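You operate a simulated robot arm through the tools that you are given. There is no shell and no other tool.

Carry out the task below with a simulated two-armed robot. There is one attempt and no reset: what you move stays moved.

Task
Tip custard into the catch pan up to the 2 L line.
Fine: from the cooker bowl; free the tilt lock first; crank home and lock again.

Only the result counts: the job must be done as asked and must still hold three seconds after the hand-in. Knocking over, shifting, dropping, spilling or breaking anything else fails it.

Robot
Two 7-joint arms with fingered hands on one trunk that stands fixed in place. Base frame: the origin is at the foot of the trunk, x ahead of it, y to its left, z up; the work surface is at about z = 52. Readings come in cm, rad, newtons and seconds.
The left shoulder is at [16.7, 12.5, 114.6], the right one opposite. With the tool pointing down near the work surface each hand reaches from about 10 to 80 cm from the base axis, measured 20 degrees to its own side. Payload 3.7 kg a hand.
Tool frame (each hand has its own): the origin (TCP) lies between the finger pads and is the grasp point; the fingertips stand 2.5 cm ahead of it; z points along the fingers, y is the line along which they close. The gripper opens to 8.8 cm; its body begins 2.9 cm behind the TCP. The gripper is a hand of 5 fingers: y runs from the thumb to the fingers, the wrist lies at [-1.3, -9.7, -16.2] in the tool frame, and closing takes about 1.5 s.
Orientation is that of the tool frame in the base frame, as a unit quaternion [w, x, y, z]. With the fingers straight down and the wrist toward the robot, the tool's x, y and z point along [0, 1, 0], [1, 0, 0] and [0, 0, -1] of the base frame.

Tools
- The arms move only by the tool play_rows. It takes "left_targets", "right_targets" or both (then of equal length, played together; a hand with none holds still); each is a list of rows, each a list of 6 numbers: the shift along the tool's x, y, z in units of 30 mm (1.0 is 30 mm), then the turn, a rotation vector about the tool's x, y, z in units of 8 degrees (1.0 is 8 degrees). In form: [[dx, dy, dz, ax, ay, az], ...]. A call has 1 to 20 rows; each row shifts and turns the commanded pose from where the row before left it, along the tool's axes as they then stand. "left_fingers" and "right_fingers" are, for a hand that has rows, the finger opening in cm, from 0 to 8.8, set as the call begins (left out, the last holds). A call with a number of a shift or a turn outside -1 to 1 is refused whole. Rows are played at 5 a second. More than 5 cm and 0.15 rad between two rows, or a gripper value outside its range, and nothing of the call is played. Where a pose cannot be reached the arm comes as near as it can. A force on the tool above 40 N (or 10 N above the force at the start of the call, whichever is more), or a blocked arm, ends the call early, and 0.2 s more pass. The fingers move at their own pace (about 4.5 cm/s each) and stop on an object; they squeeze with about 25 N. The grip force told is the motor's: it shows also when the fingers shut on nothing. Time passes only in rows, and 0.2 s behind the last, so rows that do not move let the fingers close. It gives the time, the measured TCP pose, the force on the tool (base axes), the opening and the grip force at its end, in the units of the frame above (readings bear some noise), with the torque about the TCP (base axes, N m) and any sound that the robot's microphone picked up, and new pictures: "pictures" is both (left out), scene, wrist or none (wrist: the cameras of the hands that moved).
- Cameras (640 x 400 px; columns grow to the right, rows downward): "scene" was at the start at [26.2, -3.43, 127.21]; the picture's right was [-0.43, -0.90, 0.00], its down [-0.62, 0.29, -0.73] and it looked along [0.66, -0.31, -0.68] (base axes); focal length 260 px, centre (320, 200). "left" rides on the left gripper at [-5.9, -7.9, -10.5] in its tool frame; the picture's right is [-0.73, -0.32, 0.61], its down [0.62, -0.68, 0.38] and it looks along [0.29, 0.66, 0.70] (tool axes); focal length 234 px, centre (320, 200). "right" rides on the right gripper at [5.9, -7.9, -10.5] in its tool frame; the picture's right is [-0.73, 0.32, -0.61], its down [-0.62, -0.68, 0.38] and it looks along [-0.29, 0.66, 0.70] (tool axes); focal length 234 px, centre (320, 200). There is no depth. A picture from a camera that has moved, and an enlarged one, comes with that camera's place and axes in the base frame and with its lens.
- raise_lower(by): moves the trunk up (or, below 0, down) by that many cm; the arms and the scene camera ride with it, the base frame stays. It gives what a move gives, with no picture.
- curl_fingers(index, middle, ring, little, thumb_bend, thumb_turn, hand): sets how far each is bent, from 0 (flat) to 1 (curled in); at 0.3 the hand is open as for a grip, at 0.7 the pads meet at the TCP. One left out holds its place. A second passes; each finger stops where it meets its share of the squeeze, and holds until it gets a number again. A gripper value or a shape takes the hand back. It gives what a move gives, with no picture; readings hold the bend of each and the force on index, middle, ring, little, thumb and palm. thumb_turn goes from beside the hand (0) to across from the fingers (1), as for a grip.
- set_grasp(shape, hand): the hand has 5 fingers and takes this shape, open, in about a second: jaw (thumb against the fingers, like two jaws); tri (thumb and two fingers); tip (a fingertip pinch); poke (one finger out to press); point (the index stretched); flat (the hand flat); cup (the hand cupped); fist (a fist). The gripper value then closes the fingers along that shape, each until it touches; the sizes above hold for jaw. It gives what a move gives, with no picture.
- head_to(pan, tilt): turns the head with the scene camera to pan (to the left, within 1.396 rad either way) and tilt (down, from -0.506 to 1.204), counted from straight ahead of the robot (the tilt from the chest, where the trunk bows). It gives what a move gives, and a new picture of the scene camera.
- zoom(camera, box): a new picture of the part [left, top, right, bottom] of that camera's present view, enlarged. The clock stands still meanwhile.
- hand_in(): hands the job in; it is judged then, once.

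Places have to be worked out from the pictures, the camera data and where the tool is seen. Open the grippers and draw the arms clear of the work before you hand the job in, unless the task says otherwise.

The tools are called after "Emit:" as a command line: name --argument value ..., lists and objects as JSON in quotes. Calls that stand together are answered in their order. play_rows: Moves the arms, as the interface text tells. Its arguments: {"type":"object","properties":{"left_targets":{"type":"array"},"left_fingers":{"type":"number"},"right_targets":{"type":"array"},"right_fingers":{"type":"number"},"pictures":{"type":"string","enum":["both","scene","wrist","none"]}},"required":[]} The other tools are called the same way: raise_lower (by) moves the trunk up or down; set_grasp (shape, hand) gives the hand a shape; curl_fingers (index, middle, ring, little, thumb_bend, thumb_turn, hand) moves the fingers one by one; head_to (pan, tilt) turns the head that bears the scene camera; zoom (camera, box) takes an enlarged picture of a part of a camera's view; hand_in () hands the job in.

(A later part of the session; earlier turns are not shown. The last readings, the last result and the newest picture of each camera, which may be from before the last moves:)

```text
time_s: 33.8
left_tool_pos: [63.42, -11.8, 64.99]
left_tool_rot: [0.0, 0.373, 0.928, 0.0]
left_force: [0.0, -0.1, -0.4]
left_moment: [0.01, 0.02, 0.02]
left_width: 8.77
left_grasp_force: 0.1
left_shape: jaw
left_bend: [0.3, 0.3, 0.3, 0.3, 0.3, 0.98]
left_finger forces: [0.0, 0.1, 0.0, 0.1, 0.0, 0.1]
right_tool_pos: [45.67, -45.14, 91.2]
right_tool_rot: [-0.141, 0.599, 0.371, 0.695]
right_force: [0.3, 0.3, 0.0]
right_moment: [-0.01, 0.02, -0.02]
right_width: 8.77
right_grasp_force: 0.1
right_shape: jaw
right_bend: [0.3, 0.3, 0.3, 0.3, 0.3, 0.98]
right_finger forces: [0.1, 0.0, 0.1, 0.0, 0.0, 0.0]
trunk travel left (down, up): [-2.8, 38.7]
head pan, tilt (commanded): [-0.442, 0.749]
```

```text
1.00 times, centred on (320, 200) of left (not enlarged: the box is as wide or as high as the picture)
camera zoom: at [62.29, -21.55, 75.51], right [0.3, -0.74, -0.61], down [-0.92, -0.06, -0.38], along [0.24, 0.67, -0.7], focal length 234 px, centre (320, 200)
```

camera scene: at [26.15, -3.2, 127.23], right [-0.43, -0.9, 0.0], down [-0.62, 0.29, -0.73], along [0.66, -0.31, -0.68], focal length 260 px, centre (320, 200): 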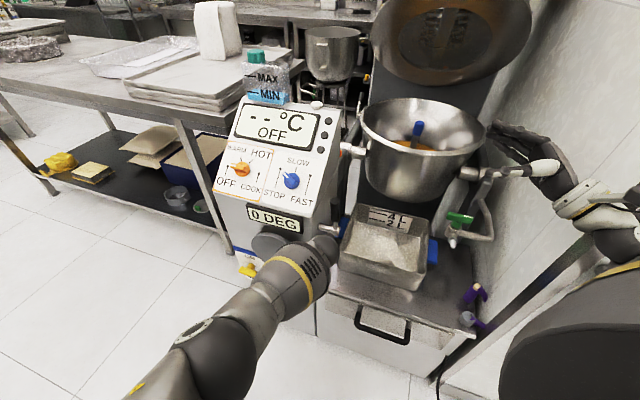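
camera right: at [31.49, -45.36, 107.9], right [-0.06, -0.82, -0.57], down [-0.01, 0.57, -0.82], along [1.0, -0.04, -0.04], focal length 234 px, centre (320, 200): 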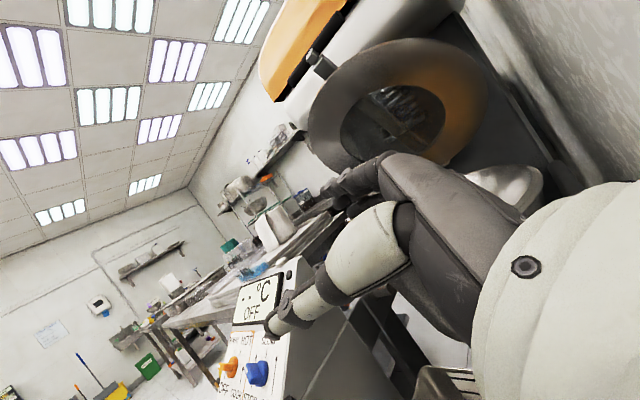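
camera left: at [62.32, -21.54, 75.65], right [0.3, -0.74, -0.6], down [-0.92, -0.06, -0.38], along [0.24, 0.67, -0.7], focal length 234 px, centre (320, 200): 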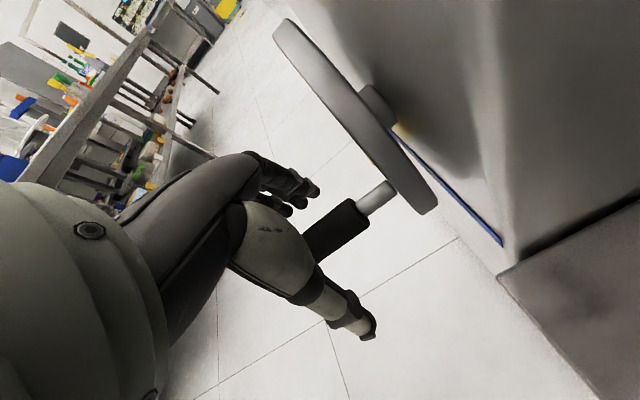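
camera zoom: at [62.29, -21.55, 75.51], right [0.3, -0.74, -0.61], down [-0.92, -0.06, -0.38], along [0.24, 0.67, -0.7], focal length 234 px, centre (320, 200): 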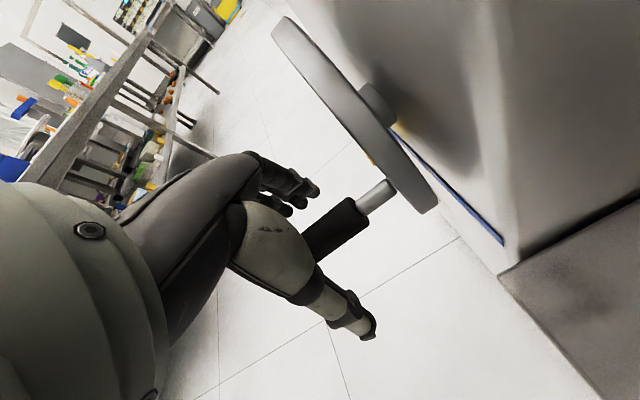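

The trunk's lowering also brought the camera forward, and the left hand is back at [63.4, -11.8, 65] around the grip with reach to spare. I centre it on the grip, then close.

Emit:
play_rows --left_targets '[[-0.29, 0.13, 0.4, 0, 0, 0], [0, 0, 0, 0, 0, 0]]' --pictures "wrist"

Emit:
zoom --camera "left" --box '[220, 100, 480, 360]'

Emit:
zoom --camera "scene" --box '[200, 240, 400, 400]'

```text
time_s: 34.4
left_tool_pos: [64.42, -12.18, 63.82]
left_tool_rot: [0.0, 0.373, 0.928, -0.001]
left_force: [0.3, -0.5, 0.0]
left_moment: [0.0, 0.01, 0.05]
left_width: 8.76
left_grasp_force: 0.1
left_shape: jaw
left_bend: [0.3, 0.3, 0.3, 0.3, 0.3, 0.98]
left_finger forces: [0.0, 0.0, 0.1, 0.0, 0.0, 0.0]
right_tool_pos: [45.9, -45.02, 91.1]
right_tool_rot: [-0.143, 0.6, 0.37, 0.694]
right_force: [-0.8, 0.1, -0.2]
right_moment: [0.0, -0.01, 0.01]
right_width: 8.79
right_grasp_force: 0.0
right_shape: jaw
right_bend: [0.3, 0.3, 0.3, 0.3, 0.3, 0.98]
right_finger forces: [0.0, 0.1, 0.1, 0.1, 0.0, 0.0]
trunk travel left (down, up): [-2.8, 38.7]
head pan, tilt (commanded): [-0.442, 0.749]
camera left: at [63.22, -21.86, 74.31], right [0.3, -0.74, -0.61], down [-0.92, -0.06, -0.38], along [0.24, 0.67, -0.7], focal length 234 px, centre (320, 200)
```

left: 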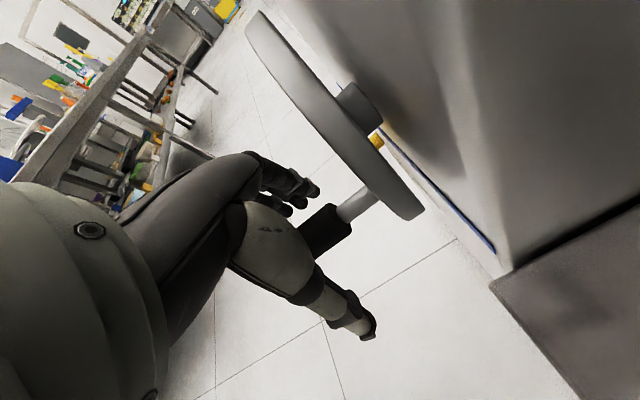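

```text
1.54 times, centred on (350, 230) of left
camera zoom: at [63.22, -21.86, 74.31], right [0.3, -0.74, -0.61], down [-0.92, -0.06, -0.38], along [0.24, 0.67, -0.7], focal length 360 px, centre (274, 154)
```

zoom: 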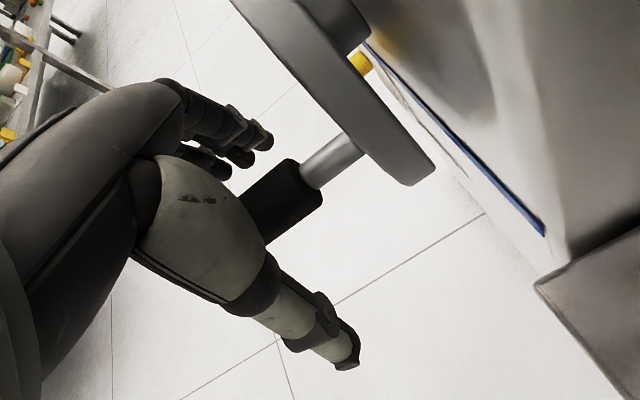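

```text
2.50 times, centred on (300, 320) of scene
camera zoom: at [39.62, -4.29, 112.06], right [-0.5, -0.87, 0.0], down [-0.49, 0.28, -0.83], along [0.72, -0.41, -0.56], focal length 649 px, centre (370, -100)
```

zoom: 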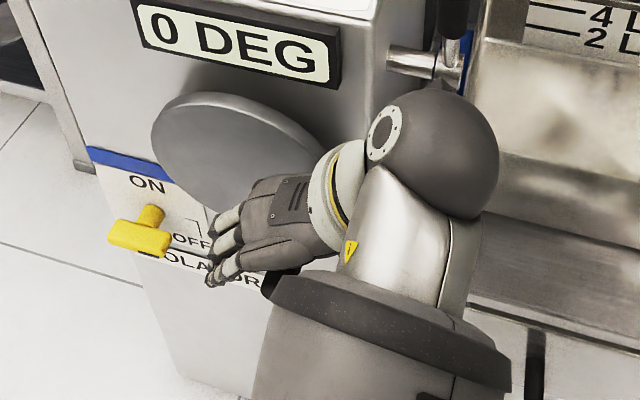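

The grip lies between the left thumb and fingers at the TCP. I close the left hand on it.

Emit:
play_rows --left_targets '[[0, 0, 0, 0, 0, 0], [0, 0, 0, 0, 0, 0], [0, 0, 0, 0, 0, 0], [0, 0, 0, 0, 0, 0], [0, 0, 0, 0, 0, 0], [0, 0, 0, 0, 0, 0], [0, 0, 0, 0, 0, 0], [0, 0, 0, 0, 0, 0], [0, 0, 0, 0, 0, 0]]' --left_fingers 0 --pictures "wrist"

Emit:
zoom --camera "scene" --box '[200, 230, 400, 390]'

```text
time_s: 36.4
left_tool_pos: [64.26, -12.17, 63.65]
left_tool_rot: [-0.003, 0.373, 0.928, 0.0]
left_force: [-5.9, -3.7, -17.6]
left_moment: [-0.03, 0.06, -0.14]
left_width: 0.96
left_grasp_force: 25.1
left_shape: jaw
left_bend: [0.74, 0.71, 0.65, 0.54, 0.76, 1.0]
left_finger forces: [11.1, 4.1, 2.5, 1.5, 24.4, 0.0]
right_tool_pos: [45.88, -45.07, 90.96]
right_tool_rot: [-0.142, 0.6, 0.37, 0.695]
right_force: [0.6, 0.3, -1.4]
right_moment: [0.02, 0.01, -0.01]
right_width: 8.76
right_grasp_force: 0.0
right_shape: jaw
right_bend: [0.3, 0.3, 0.3, 0.3, 0.3, 0.98]
right_finger forces: [0.1, 0.1, 0.0, 0.1, 0.1, 0.0]
trunk travel left (down, up): [-2.8, 38.7]
head pan, tilt (commanded): [-0.442, 0.749]
camera left: at [63.22, -21.88, 74.08], right [0.3, -0.74, -0.61], down [-0.92, -0.06, -0.38], along [0.24, 0.68, -0.7], focal length 234 px, centre (320, 200)
```

left: 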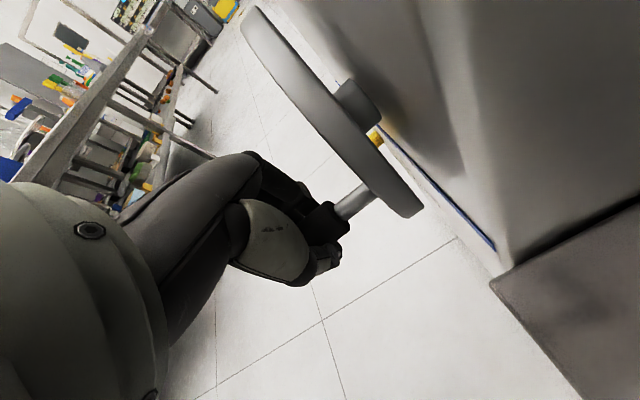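

```text
2.50 times, centred on (300, 310) of scene
camera zoom: at [39.75, -4.28, 111.98], right [-0.49, -0.87, 0.0], down [-0.49, 0.28, -0.83], along [0.72, -0.41, -0.56], focal length 649 px, centre (370, -75)
```

zoom: 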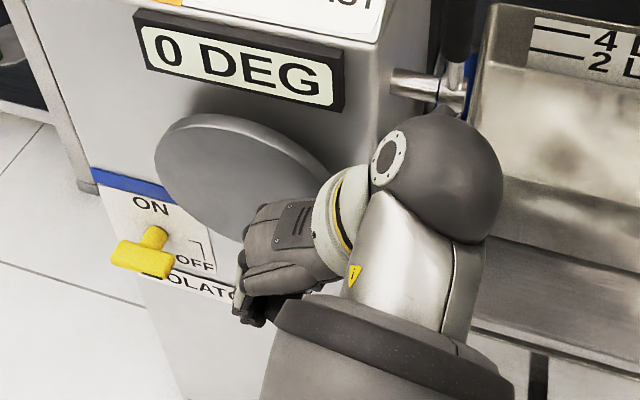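

The crank grip is caged in the left hand. I test the crank by moving it about 27° upward (counter-clockwise seen from the front) and watch the force and display.

Emit:
play_rows --left_targets '[[0, -0.022, -0.21, 0, 0, 0], [0, -0.022, -0.21, 0, 0, 0], [0, 0.034, -0.26, 0, 0, 0], [0, 0.034, -0.26, 0, 0, 0], [0, 0, 0, 0, 0, 0]]' --pictures "scene"

Emit:
zoom --camera "scene" --box '[200, 210, 400, 370]'

```text
time_s: 36.9
left_tool_pos: [64.12, -12.09, 63.62]
left_tool_rot: [-0.011, 0.374, 0.927, -0.001]
left_force: [4.8, -8.8, -24.9]
left_moment: [-0.15, -0.04, -0.23]
left_width: 0.97
left_grasp_force: 25.3
left_shape: jaw
left_bend: [0.74, 0.71, 0.66, 0.56, 0.76, 1.0]
left_finger forces: [12.4, 5.4, 4.3, 1.1, 22.6, 0.0]
right_tool_pos: [45.97, -45.21, 90.93]
right_tool_rot: [-0.142, 0.601, 0.371, 0.693]
right_force: [0.5, -0.4, 0.2]
right_moment: [-0.01, 0.0, -0.02]
right_width: 8.78
right_grasp_force: 0.1
right_shape: jaw
right_bend: [0.3, 0.3, 0.3, 0.3, 0.3, 0.98]
right_finger forces: [0.0, 0.0, 0.0, 0.0, 0.0, 0.0]
trunk travel left (down, up): [-2.8, 38.7]
head pan, tilt (commanded): [-0.442, 0.749]
stopped in row 2 (left hand): the force on the tool passed its limit at 44 N (the readings are from after the stop); the commanded pose is now the measured one
camera scene: at [39.88, -4.31, 111.94], right [-0.49, -0.87, 0.0], down [-0.49, 0.28, -0.82], along [0.72, -0.4, -0.57], focal length 260 px, centre (320, 200)
```

scene: 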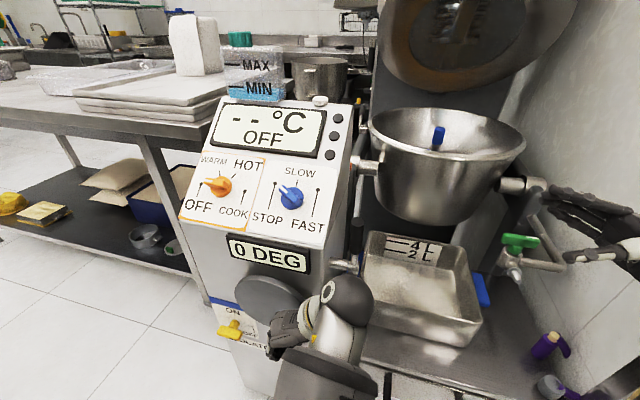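

```text
2.50 times, centred on (300, 290) of scene
camera zoom: at [39.88, -4.31, 111.94], right [-0.49, -0.87, 0.0], down [-0.49, 0.28, -0.82], along [0.72, -0.4, -0.57], focal length 649 px, centre (370, -25)
```

zoom: 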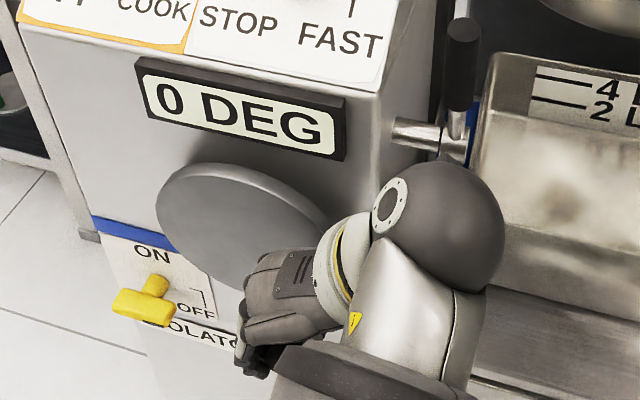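

Upward is blocked with the crank at home, so I try the other way, moving it down (clockwise from the front) in small steps.

Emit:
play_rows --left_targets '[[0, 0.03, 0.2, 0, 0, 0], [0, 0.05, 0.2, 0, 0, 0], [0, 0.08, 0.2, 0, 0, 0], [0, 0, 0, 0, 0, 0]]' --pictures "scene"

Emit:
zoom --camera "scene" --box '[200, 210, 400, 370]'

```text
time_s: 37.9
left_tool_pos: [64.38, -11.77, 62.27]
left_tool_rot: [-0.007, 0.373, 0.928, 0.0]
left_force: [-8.1, -12.8, -5.5]
left_moment: [0.13, -0.05, 0.02]
left_width: 0.99
left_grasp_force: 24.9
left_shape: jaw
left_bend: [0.74, 0.72, 0.7, 0.7, 0.79, 1.0]
left_finger forces: [0.0, 0.0, 0.1, 0.0, 15.3, 0.0]
right_tool_pos: [45.96, -45.21, 90.96]
right_tool_rot: [-0.141, 0.6, 0.37, 0.695]
right_force: [0.9, -0.1, 0.6]
right_moment: [-0.01, 0.0, -0.02]
right_width: 8.78
right_grasp_force: 0.0
right_shape: jaw
right_bend: [0.3, 0.3, 0.3, 0.3, 0.3, 0.98]
right_finger forces: [0.1, 0.0, 0.1, 0.0, 0.1, 0.0]
trunk travel left (down, up): [-2.8, 38.7]
head pan, tilt (commanded): [-0.442, 0.749]
camera scene: at [39.66, -4.29, 112.01], right [-0.49, -0.87, 0.0], down [-0.49, 0.28, -0.82], along [0.72, -0.4, -0.57], focal length 260 px, centre (320, 200)
```

scene: 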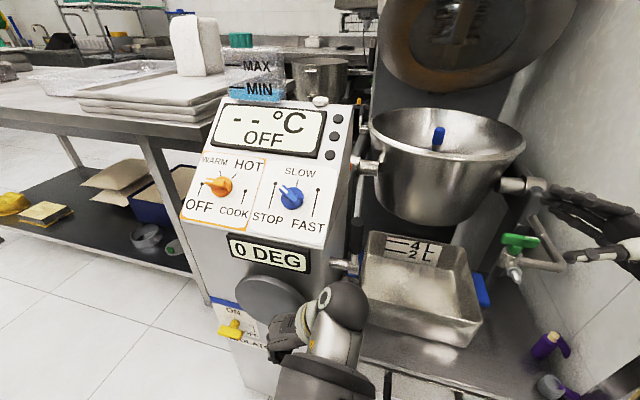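

```text
2.50 times, centred on (300, 290) of scene
camera zoom: at [39.66, -4.29, 112.01], right [-0.49, -0.87, 0.0], down [-0.49, 0.28, -0.82], along [0.72, -0.4, -0.57], focal length 649 px, centre (370, -25)
```

zoom: 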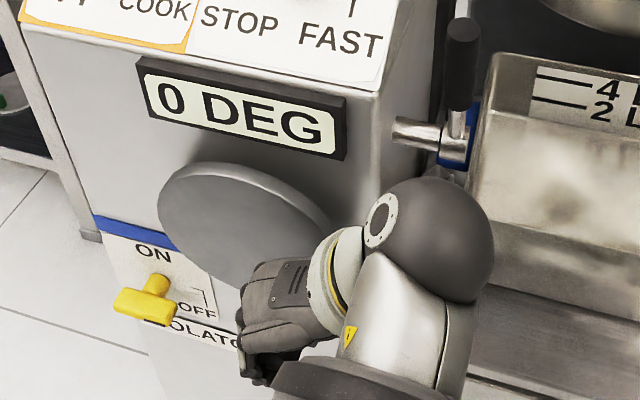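

The hand went down 1.3 cm, but the display still reads 0 and only the thumb bears load. I look through the left hand's camera to see whether the grip has slipped.

Emit:
zoom --camera "left" --box '[200, 100, 480, 320]'

Emit:
zoom --camera "scene" --box '[250, 270, 370, 400]'

```text
1.82 times, centred on (340, 210) of left
camera zoom: at [63.44, -21.49, 72.72], right [0.29, -0.73, -0.61], down [-0.93, -0.06, -0.37], along [0.24, 0.68, -0.7], focal length 426 px, centre (284, 182)
```

zoom: 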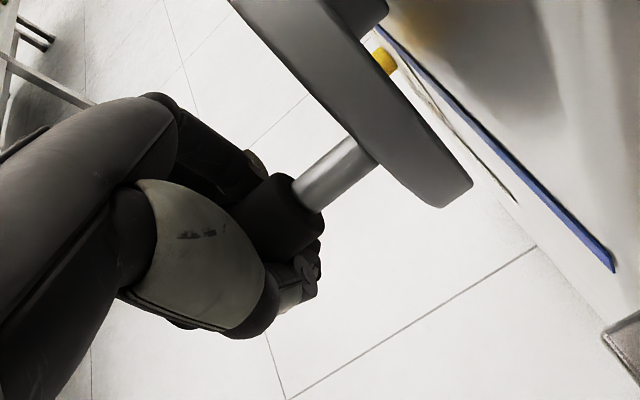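

```text
3.08 times, centred on (310, 335) of scene
camera zoom: at [39.66, -4.29, 112.01], right [-0.49, -0.87, 0.0], down [-0.49, 0.28, -0.82], along [0.72, -0.4, -0.57], focal length 798 px, centre (351, -215)
```

zoom: 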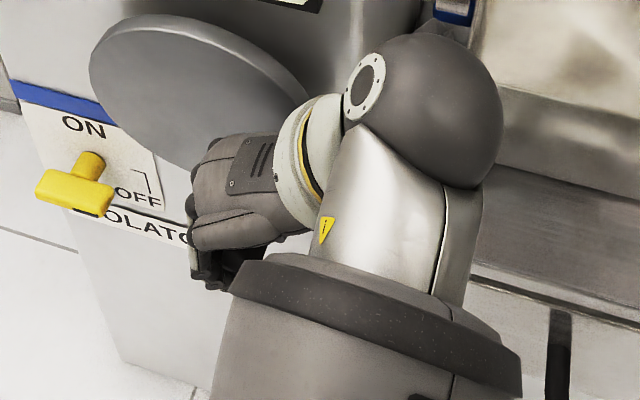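

The handle still lies in the hand and nothing resists downward motion; only a sideways load of about 15 N shows my assumed circle is slightly off. I continue downward with less inward shift and watch the display.

Emit:
play_rows --left_targets '[[0, -0.03, 0.2, 0, 0, 0], [0, 0, 0.2, 0, 0, 0], [0, 0.05, 0.2, 0, 0, 0], [0, 0, 0, 0, 0, 0]]' --pictures "both"

Emit:
zoom --camera "left" --box '[200, 100, 480, 320]'

```text
time_s: 38.9
left_tool_pos: [64.5, -11.54, 60.56]
left_tool_rot: [-0.006, 0.372, 0.928, -0.001]
left_force: [-0.4, 0.2, -0.7]
left_moment: [0.03, -0.03, -0.02]
left_width: 0.7
left_grasp_force: 24.8
left_shape: jaw
left_bend: [0.73, 0.72, 0.7, 0.7, 0.8, 1.0]
left_finger forces: [0.0, 0.0, 0.0, 0.1, 0.2, 0.0]
right_tool_pos: [45.98, -45.07, 91.06]
right_tool_rot: [-0.142, 0.6, 0.371, 0.694]
right_force: [0.1, 0.2, -0.2]
right_moment: [0.02, 0.0, 0.0]
right_width: 8.79
right_grasp_force: 0.1
right_shape: jaw
right_bend: [0.3, 0.3, 0.3, 0.3, 0.3, 0.98]
right_finger forces: [0.0, 0.1, 0.1, 0.0, 0.0, 0.1]
trunk travel left (down, up): [-2.8, 38.7]
head pan, tilt (commanded): [-0.442, 0.749]
camera scene: at [39.66, -4.17, 112.01], right [-0.48, -0.88, 0.0], down [-0.5, 0.27, -0.82], along [0.72, -0.4, -0.57], focal length 260 px, centre (320, 200)
camera left: at [63.47, -21.4, 70.93], right [0.3, -0.73, -0.61], down [-0.93, -0.06, -0.37], along [0.24, 0.68, -0.7], focal length 234 px, centre (320, 200)
```

scene: 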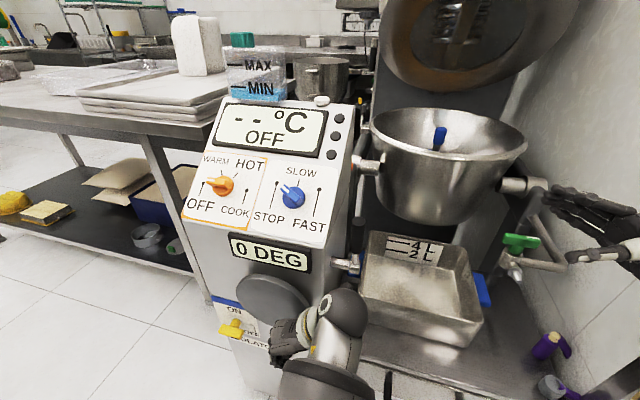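
left: 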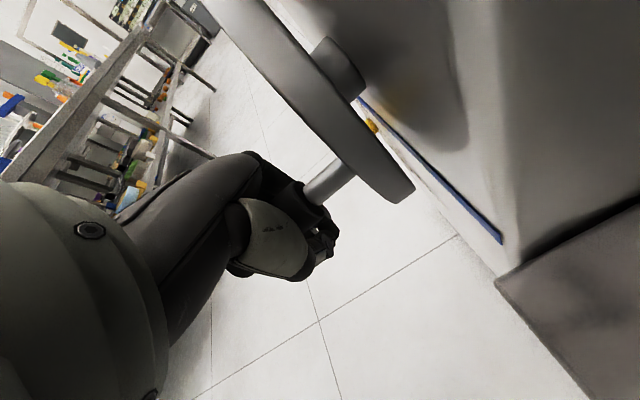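

```text
1.82 times, centred on (340, 210) of left
camera zoom: at [63.47, -21.4, 70.93], right [0.3, -0.73, -0.61], down [-0.93, -0.06, -0.37], along [0.24, 0.68, -0.7], focal length 426 px, centre (284, 182)
```

zoom: 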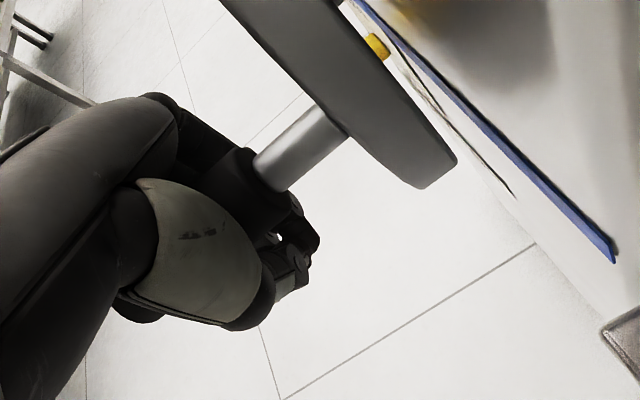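

The closed fingers have slipped under the handle, which now sits about 3 cm above the TCP near the palm, so the crank itself has not turned. I press down a little further with the palm to see whether it turns that way.

Emit:
play_rows --left_targets '[[0, 0, 0.15, 0, 0, 0], [0, 0, 0.15, 0, 0, 0], [0, 0, 0.15, 0, 0, 0], [0, 0, 0.15, 0, 0, 0], [0, 0, 0, 0, 0, 0]]' --pictures "both"

Emit:
zoom --camera "left" --box '[200, 100, 480, 320]'

```text
time_s: 40.1
left_tool_pos: [64.35, -11.75, 58.71]
left_tool_rot: [-0.004, 0.373, 0.928, 0.0]
left_force: [-3.2, -1.3, 1.9]
left_moment: [0.05, -0.14, -0.03]
left_width: 0.75
left_grasp_force: 25.0
left_shape: jaw
left_bend: [0.73, 0.72, 0.7, 0.7, 0.8, 1.0]
left_finger forces: [0.0, 0.1, 0.0, 0.1, 3.1, 0.4]
right_tool_pos: [45.93, -45.07, 91.08]
right_tool_rot: [-0.142, 0.6, 0.37, 0.695]
right_force: [0.2, -0.1, -1.0]
right_moment: [0.0, 0.0, 0.02]
right_width: 8.79
right_grasp_force: 0.0
right_shape: jaw
right_bend: [0.3, 0.3, 0.3, 0.3, 0.3, 0.98]
right_finger forces: [0.0, 0.0, 0.1, 0.0, 0.0, 0.0]
trunk travel left (down, up): [-2.8, 38.7]
head pan, tilt (commanded): [-0.442, 0.749]
camera scene: at [39.65, -4.14, 112.01], right [-0.48, -0.88, 0.0], down [-0.5, 0.27, -0.82], along [0.72, -0.4, -0.57], focal length 260 px, centre (320, 200)
camera left: at [63.35, -21.46, 69.2], right [0.29, -0.73, -0.61], down [-0.93, -0.06, -0.37], along [0.24, 0.68, -0.7], focal length 234 px, centre (320, 200)
```

scene: 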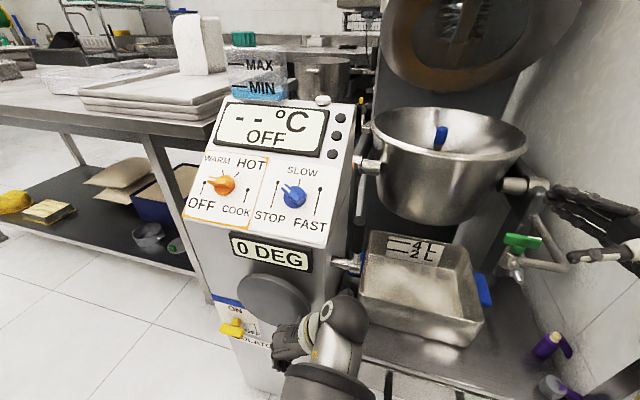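
left: 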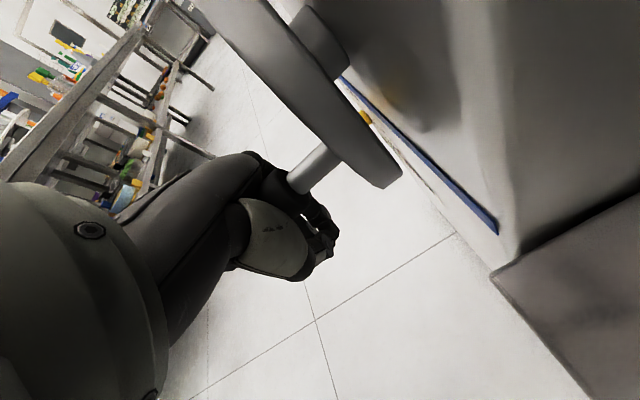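

```text
1.82 times, centred on (340, 210) of left
camera zoom: at [63.35, -21.46, 69.2], right [0.29, -0.73, -0.61], down [-0.93, -0.06, -0.37], along [0.24, 0.68, -0.7], focal length 426 px, centre (284, 182)
```

zoom: 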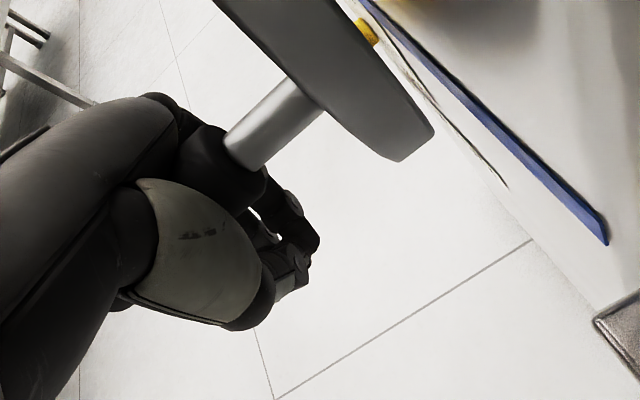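

The handle is now up against the palm (palm force just starting, rod root still near [67.8, -15.1, 62.5]). I press down further to find out whether the crank yields.

Emit:
play_rows --left_targets '[[0, 0, 0.15, 0, 0, 0], [0, 0, 0.15, 0, 0, 0], [0, 0, 0.15, 0, 0, 0], [0, 0, 0, 0, 0, 0]]' --pictures "both"

Emit:
zoom --camera "scene" --box '[200, 210, 400, 370]'

```text
time_s: 41.1
left_tool_pos: [64.47, -11.56, 57.3]
left_tool_rot: [-0.005, 0.372, 0.928, 0.001]
left_force: [2.4, 3.1, 2.9]
left_moment: [-0.07, 0.06, -0.03]
left_width: 0.74
left_grasp_force: 25.2
left_shape: jaw
left_bend: [0.73, 0.72, 0.7, 0.7, 0.8, 1.0]
left_finger forces: [0.0, 0.0, 0.0, 0.0, 0.3, 4.3]
right_tool_pos: [45.83, -45.19, 91.22]
right_tool_rot: [-0.142, 0.6, 0.37, 0.695]
right_force: [0.6, 0.4, -0.6]
right_moment: [0.03, 0.02, -0.01]
right_width: 8.78
right_grasp_force: 0.0
right_shape: jaw
right_bend: [0.3, 0.3, 0.3, 0.3, 0.3, 0.98]
right_finger forces: [0.1, 0.0, 0.0, 0.0, 0.1, 0.1]
trunk travel left (down, up): [-2.8, 38.7]
head pan, tilt (commanded): [-0.442, 0.749]
camera scene: at [39.67, -4.09, 111.99], right [-0.48, -0.88, 0.0], down [-0.5, 0.27, -0.82], along [0.72, -0.39, -0.57], focal length 260 px, centre (320, 200)
camera left: at [63.45, -21.4, 67.81], right [0.3, -0.73, -0.61], down [-0.93, -0.06, -0.37], along [0.24, 0.68, -0.7], focal length 234 px, centre (320, 200)
```

scene: 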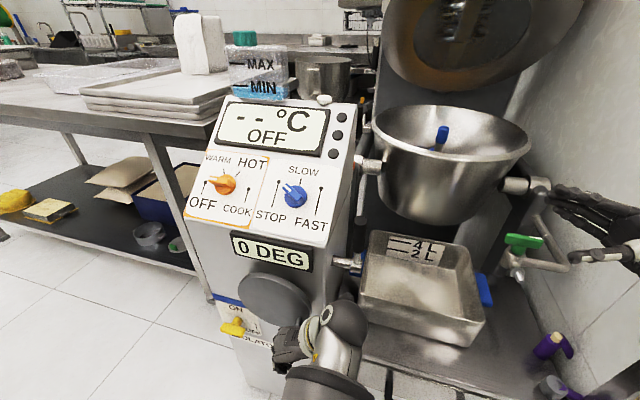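
left: 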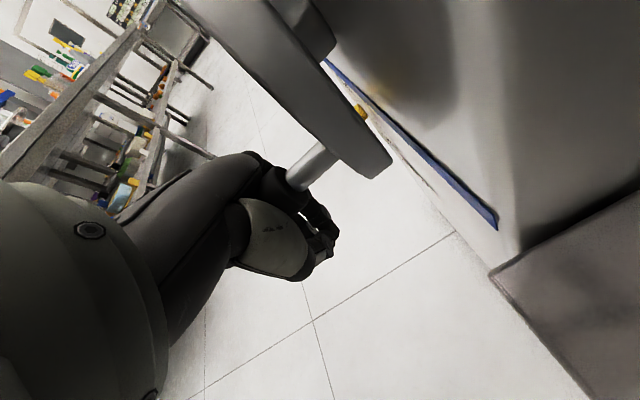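

```text
2.50 times, centred on (300, 290) of scene
camera zoom: at [39.67, -4.09, 111.99], right [-0.48, -0.88, 0.0], down [-0.5, 0.27, -0.82], along [0.72, -0.39, -0.57], focal length 649 px, centre (370, -25)
```

zoom: 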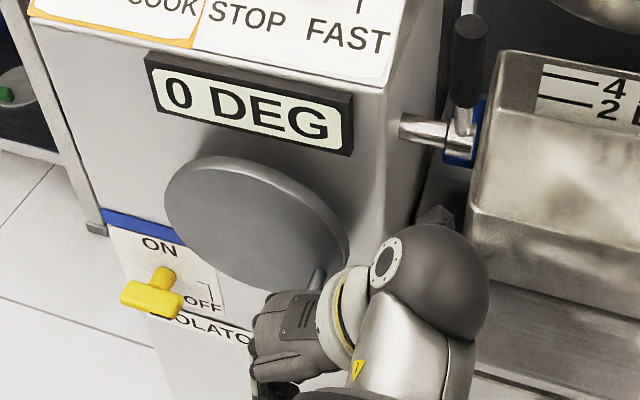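

The crank is turning: the handle has gone from about -10° to about -37° (clockwise from the front) with only 4 N on the palm, and it is caged between palm and closed fingers. I carry on along the circle, 30° further, and check the display.

Emit:
play_rows --left_targets '[[0, 0.19, 0.19, 0, 0, 0], [0, 0.19, 0.19, 0, 0, 0], [0, 0.23, 0.14, 0, 0, 0], [0, 0.23, 0.14, 0, 0, 0], [0, 0, 0, 0, 0, 0]]' --pictures "both"

Emit:
zoom --camera "scene" --box '[200, 210, 400, 370]'

```text
time_s: 42.3
left_tool_pos: [66.24, -9.73, 55.36]
left_tool_rot: [-0.006, 0.373, 0.928, -0.001]
left_force: [-2.9, -1.4, 0.0]
left_moment: [0.05, -0.02, -0.02]
left_width: 0.77
left_grasp_force: 25.2
left_shape: jaw
left_bend: [0.73, 0.72, 0.7, 0.7, 0.8, 1.0]
left_finger forces: [0.0, 0.1, 0.0, 0.1, 2.3, 0.0]
right_tool_pos: [45.83, -45.08, 91.03]
right_tool_rot: [-0.141, 0.6, 0.371, 0.694]
right_force: [0.1, -0.3, -0.1]
right_moment: [0.01, 0.0, -0.01]
right_width: 8.77
right_grasp_force: 0.2
right_shape: jaw
right_bend: [0.3, 0.3, 0.3, 0.3, 0.3, 0.98]
right_finger forces: [0.1, 0.0, 0.0, 0.1, 0.1, 0.1]
trunk travel left (down, up): [-2.8, 38.7]
head pan, tilt (commanded): [-0.442, 0.749]
camera scene: at [39.69, -4.09, 111.97], right [-0.47, -0.88, 0.0], down [-0.5, 0.27, -0.82], along [0.72, -0.39, -0.57], focal length 260 px, centre (320, 200)
camera left: at [65.22, -19.55, 65.87], right [0.29, -0.73, -0.61], down [-0.93, -0.06, -0.37], along [0.24, 0.68, -0.7], focal length 234 px, centre (320, 200)
```

scene: 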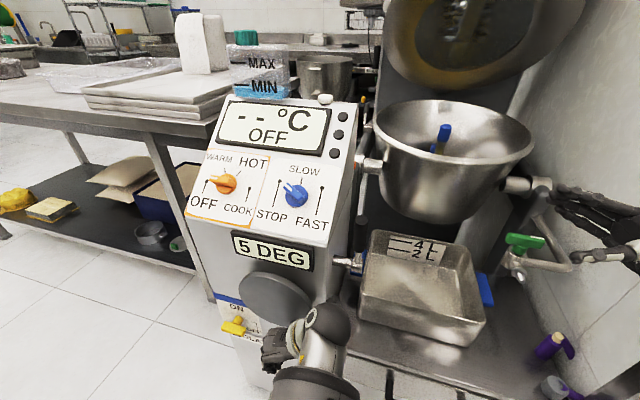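
left: 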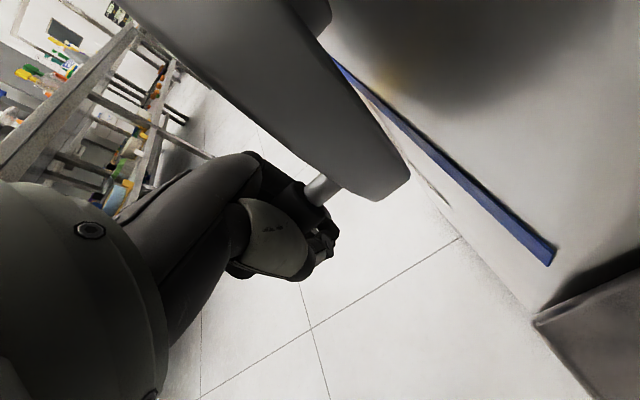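

```text
2.50 times, centred on (300, 290) of scene
camera zoom: at [39.69, -4.09, 111.97], right [-0.47, -0.88, 0.0], down [-0.5, 0.27, -0.82], along [0.72, -0.39, -0.57], focal length 649 px, centre (370, -25)
```

zoom: 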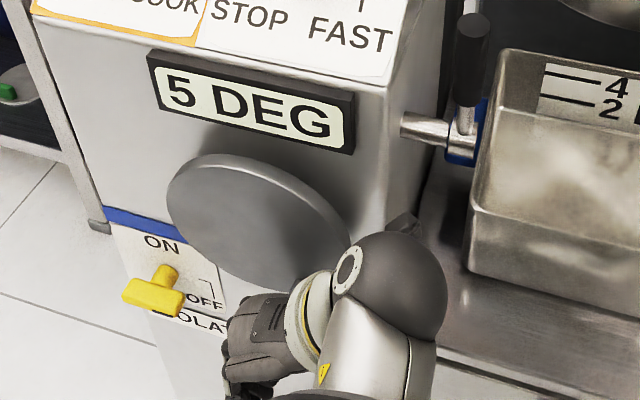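

The display now reads 5 DEG and the bowl is tipping forward, so the lock is free and clockwise is the tipping direction. I keep the handle caged and follow the circle another 60°.

Emit:
play_rows --left_targets '[[0, 0.513, 0.14, 0, 0, 0], [0, 0.53, 0.007, 0, 0, 0], [0, 0.513, -0.133, 0, 0, 0], [0, 0.46, -0.26, 0, 0, 0], [0, 0, 0, 0, 0, 0]]' --pictures "both"

Emit:
zoom --camera "scene" --box '[200, 210, 400, 370]'

```text
time_s: 43.1
left_tool_pos: [68.4, -7.45, 54.86]
left_tool_rot: [-0.011, 0.381, 0.924, -0.005]
left_force: [-9.2, -7.9, -2.8]
left_moment: [0.75, -0.84, -0.66]
left_width: 0.79
left_grasp_force: 25.1
left_shape: jaw
left_bend: [0.73, 0.72, 0.7, 0.7, 0.8, 1.0]
left_finger forces: [0.0, 0.0, 0.0, 0.1, 3.0, 0.0]
right_tool_pos: [45.85, -45.06, 90.93]
right_tool_rot: [-0.142, 0.6, 0.371, 0.694]
right_force: [-0.1, 0.3, -0.2]
right_moment: [-0.01, 0.04, -0.04]
right_width: 8.77
right_grasp_force: 0.0
right_shape: jaw
right_bend: [0.3, 0.3, 0.3, 0.3, 0.3, 0.98]
right_finger forces: [0.0, 0.1, 0.1, 0.0, 0.1, 0.0]
trunk travel left (down, up): [-2.8, 38.7]
head pan, tilt (commanded): [-0.442, 0.749]
stopped in row 3 (left hand): the force on the tool passed its limit at 51 N (the readings are from after the stop); the commanded pose is now the measured one
camera scene: at [39.69, -4.05, 111.96], right [-0.47, -0.88, 0.0], down [-0.5, 0.27, -0.82], along [0.72, -0.39, -0.57], focal length 260 px, centre (320, 200)
camera left: at [67.37, -17.2, 65.41], right [0.27, -0.74, -0.61], down [-0.93, -0.04, -0.36], along [0.24, 0.67, -0.7], focal length 234 px, centre (320, 200)
```

scene: 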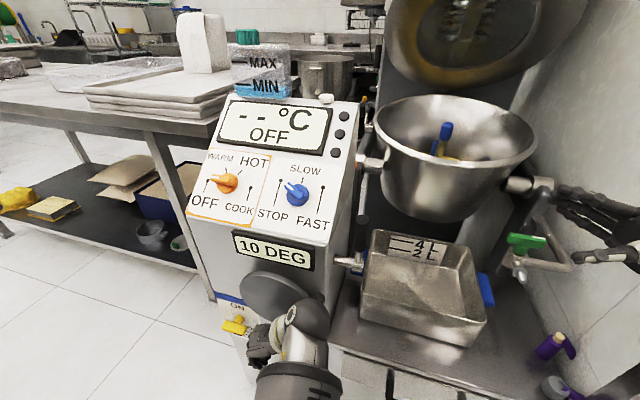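
left: 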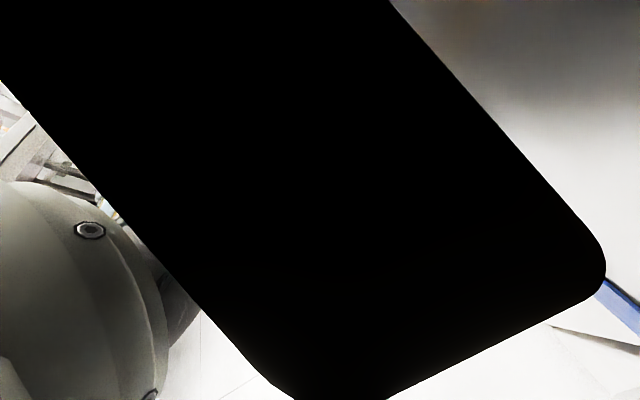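

```text
2.50 times, centred on (300, 290) of scene
camera zoom: at [39.69, -4.05, 111.96], right [-0.47, -0.88, 0.0], down [-0.5, 0.27, -0.82], along [0.72, -0.39, -0.57], focal length 649 px, centre (370, -25)
```

zoom: 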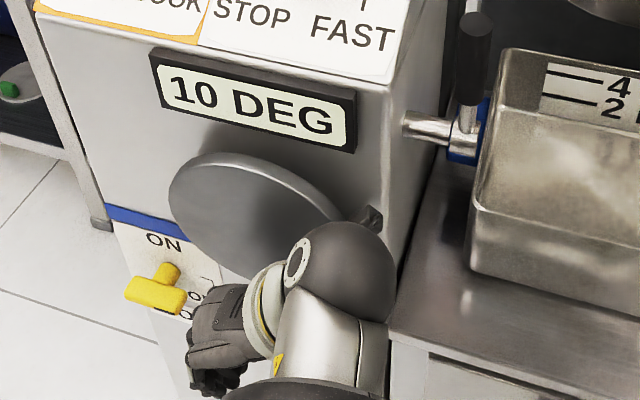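

The display reads 10 DEG, but the left hand's camera housing (console side) has come up against the wheel rim, which caused the stop. I back off slightly and lean the top of the hand about 22° away from the console so the housing clears the wheel.

Emit:
play_rows --left_targets '[[0.03, -0.15, 0, 0, 0, 0], [-0.02, 0, 0, 0, -0.7, 0], [-0.05, 0, 0, 0, -0.7, 0], [-0.06, 0, 0, 0, -0.7, 0], [-0.06, 0, 0, 0, -0.7, 0], [0, 0, 0, 0, 0, 0]]' --pictures "both"

Emit:
zoom --camera "scene" --box '[200, 210, 400, 370]'

```text
time_s: 44.5
left_tool_pos: [68.56, -7.88, 54.95]
left_tool_rot: [0.169, 0.372, 0.909, -0.079]
left_force: [0.1, 0.8, 0.6]
left_moment: [-0.03, -0.02, -0.01]
left_width: 0.75
left_grasp_force: 25.2
left_shape: jaw
left_bend: [0.73, 0.72, 0.7, 0.7, 0.8, 1.0]
left_finger forces: [0.0, 0.0, 0.1, 0.0, 0.5, 0.0]
right_tool_pos: [45.88, -44.98, 91.04]
right_tool_rot: [-0.142, 0.599, 0.371, 0.695]
right_force: [-0.4, 1.4, -0.1]
right_moment: [-0.01, 0.0, -0.04]
right_width: 8.79
right_grasp_force: 0.0
right_shape: jaw
right_bend: [0.3, 0.3, 0.3, 0.3, 0.3, 0.98]
right_finger forces: [0.0, 0.1, 0.0, 0.1, 0.0, 0.0]
trunk travel left (down, up): [-2.8, 38.7]
head pan, tilt (commanded): [-0.442, 0.749]
camera scene: at [39.71, -4.01, 111.94], right [-0.47, -0.88, 0.0], down [-0.51, 0.27, -0.82], along [0.72, -0.38, -0.57], focal length 260 px, centre (320, 200)
camera left: at [64.41, -14.53, 67.04], right [0.41, -0.86, -0.29], down [-0.8, -0.18, -0.57], along [0.44, 0.47, -0.76], focal length 234 px, centre (320, 200)
```

scene: 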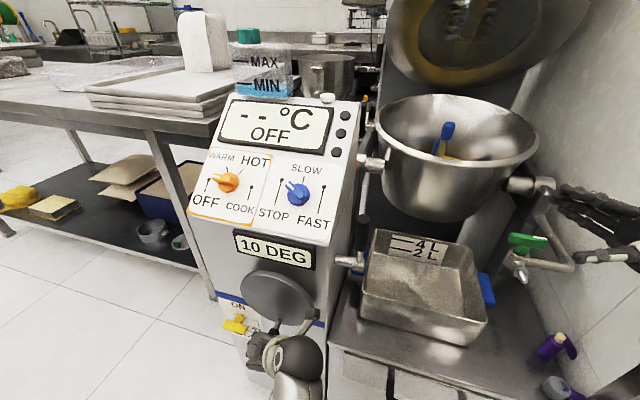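
left: 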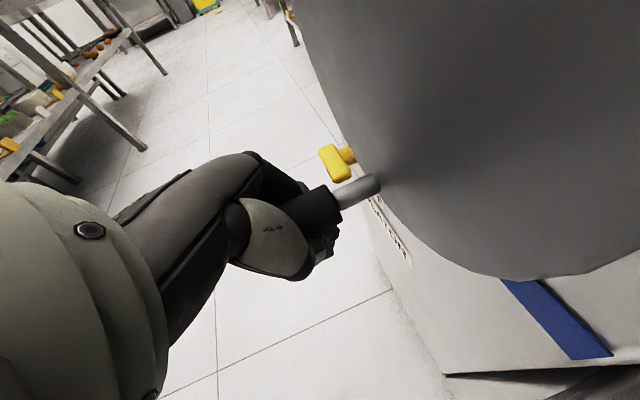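

```text
2.50 times, centred on (300, 290) of scene
camera zoom: at [39.71, -4.01, 111.94], right [-0.47, -0.88, 0.0], down [-0.51, 0.27, -0.82], along [0.72, -0.38, -0.57], focal length 649 px, centre (370, -25)
```

zoom: 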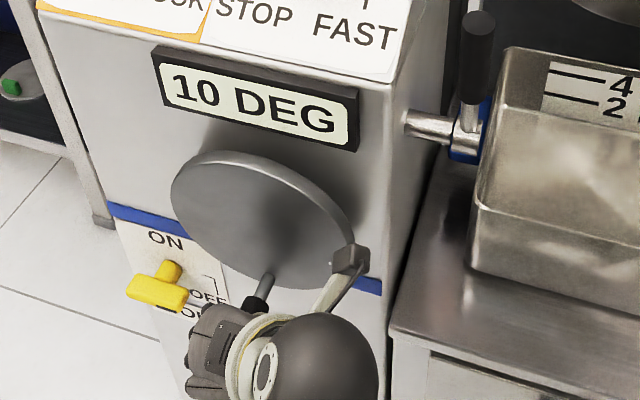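

The hand now clears the wheel and the handle is still in the cage (handle at about -85°, nearly at the bottom). I continue clockwise along the circle with the leaned hand.

Emit:
play_rows --left_targets '[[-0.022, 0.35, -0.056, 0, 0, 0], [-0.074, 0.49, -0.189, 0, 0, 0], [-0.118, 0.42, -0.3, 0, 0, 0], [0, 0, 0, 0, 0, 0]]' --pictures "both"

Emit:
zoom --camera "scene" --box '[200, 210, 400, 370]'

```text
time_s: 45.5
left_tool_pos: [71.2, -5.18, 56.79]
left_tool_rot: [0.169, 0.372, 0.909, -0.078]
left_force: [0.0, -0.4, 1.0]
left_moment: [0.0, -0.05, 0.0]
left_width: 0.75
left_grasp_force: 24.9
left_shape: jaw
left_bend: [0.73, 0.72, 0.7, 0.7, 0.8, 1.0]
left_finger forces: [0.0, 0.0, 0.0, 0.0, 0.7, 0.1]
right_tool_pos: [45.83, -45.1, 91.02]
right_tool_rot: [-0.142, 0.6, 0.372, 0.694]
right_force: [0.8, -0.6, 0.5]
right_moment: [0.0, -0.01, 0.01]
right_width: 8.79
right_grasp_force: 0.2
right_shape: jaw
right_bend: [0.3, 0.3, 0.3, 0.3, 0.3, 0.98]
right_finger forces: [0.0, 0.0, 0.0, 0.0, 0.1, 0.1]
trunk travel left (down, up): [-2.8, 38.7]
head pan, tilt (commanded): [-0.442, 0.749]
camera scene: at [39.73, -3.99, 111.92], right [-0.47, -0.89, 0.0], down [-0.51, 0.27, -0.82], along [0.72, -0.38, -0.58], focal length 260 px, centre (320, 200)
camera left: at [67.12, -11.78, 68.85], right [0.41, -0.86, -0.29], down [-0.8, -0.18, -0.57], along [0.44, 0.47, -0.76], focal length 234 px, centre (320, 200)
```

scene: 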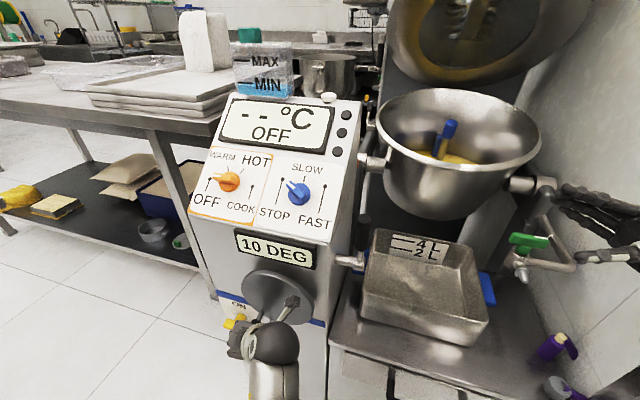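
left: 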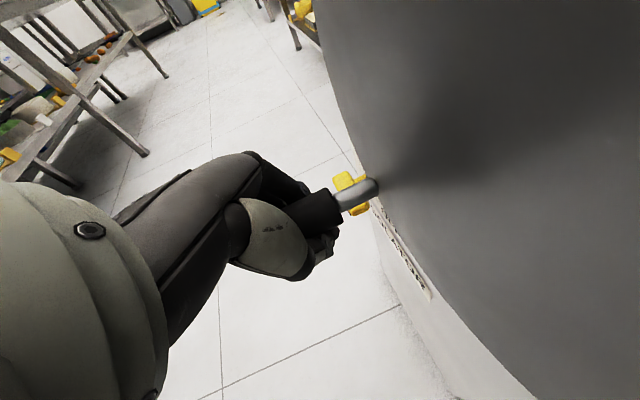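

```text
2.50 times, centred on (300, 290) of scene
camera zoom: at [39.73, -3.99, 111.92], right [-0.47, -0.89, 0.0], down [-0.51, 0.27, -0.82], along [0.72, -0.38, -0.58], focal length 649 px, centre (370, -25)
```

zoom: 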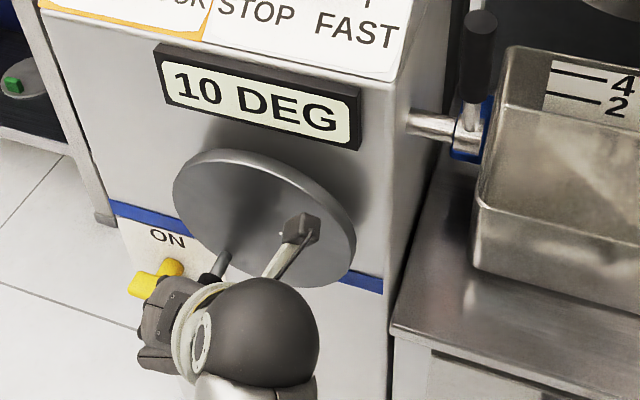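

The handle is now at the lower left (about -125°) with almost no load, and the custard shows more in the bowl. The hand stays clear of the yellow isolator (about [80, -2, 51]) as it goes up; I continue clockwise.

Emit:
play_rows --left_targets '[[-0.154, 0.323, -0.39, 0, 0, 0], [-0.179, 0.203, -0.455, 0, 0, 0], [0, 0, 0, 0, 0, 0]]' --pictures "both"

Emit:
zoom --camera "scene" --box '[200, 210, 400, 370]'

```text
time_s: 46.3
left_tool_pos: [72.5, -4.0, 59.29]
left_tool_rot: [0.168, 0.371, 0.91, -0.078]
left_force: [7.1, 3.8, -5.7]
left_moment: [-0.01, 0.09, -0.02]
left_width: 0.76
left_grasp_force: 24.7
left_shape: jaw
left_bend: [0.73, 0.72, 0.7, 0.7, 0.8, 1.0]
left_finger forces: [7.8, 0.1, 0.8, 0.1, 1.8, 0.1]
right_tool_pos: [45.92, -45.13, 91.0]
right_tool_rot: [-0.142, 0.601, 0.371, 0.694]
right_force: [0.0, -0.6, -0.3]
right_moment: [0.03, 0.0, -0.02]
right_width: 8.76
right_grasp_force: 0.0
right_shape: jaw
right_bend: [0.3, 0.3, 0.3, 0.3, 0.3, 0.98]
right_finger forces: [0.0, 0.0, 0.1, 0.0, 0.0, 0.0]
trunk travel left (down, up): [-2.8, 38.7]
head pan, tilt (commanded): [-0.442, 0.749]
camera scene: at [39.82, -3.94, 111.87], right [-0.46, -0.89, 0.0], down [-0.51, 0.27, -0.82], along [0.72, -0.38, -0.58], focal length 260 px, centre (320, 200)
camera left: at [68.28, -10.6, 71.41], right [0.41, -0.86, -0.3], down [-0.8, -0.18, -0.57], along [0.44, 0.47, -0.76], focal length 234 px, centre (320, 200)
```

scene: 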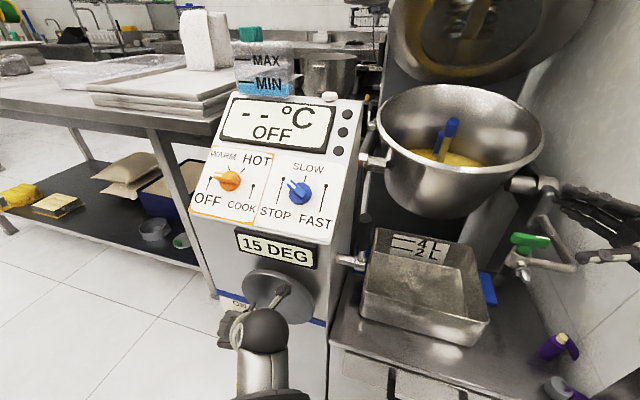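
left: 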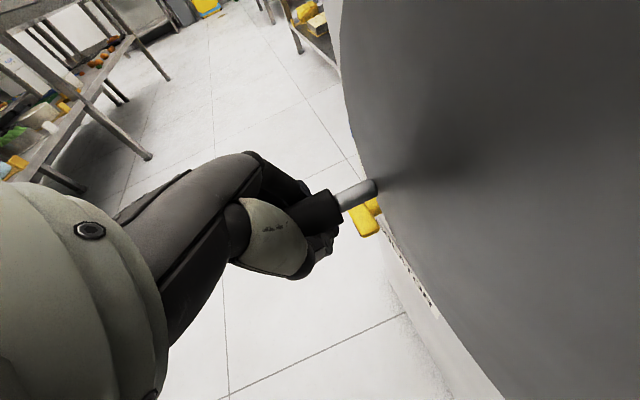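

```text
2.50 times, centred on (300, 290) of scene
camera zoom: at [39.82, -3.94, 111.87], right [-0.46, -0.89, 0.0], down [-0.51, 0.27, -0.82], along [0.72, -0.38, -0.58], focal length 649 px, centre (370, -25)
```

zoom: 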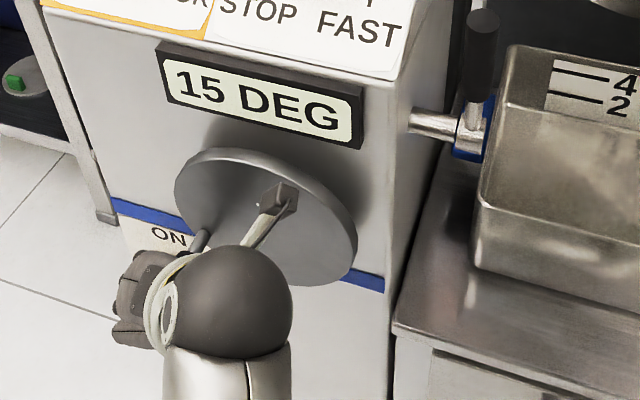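

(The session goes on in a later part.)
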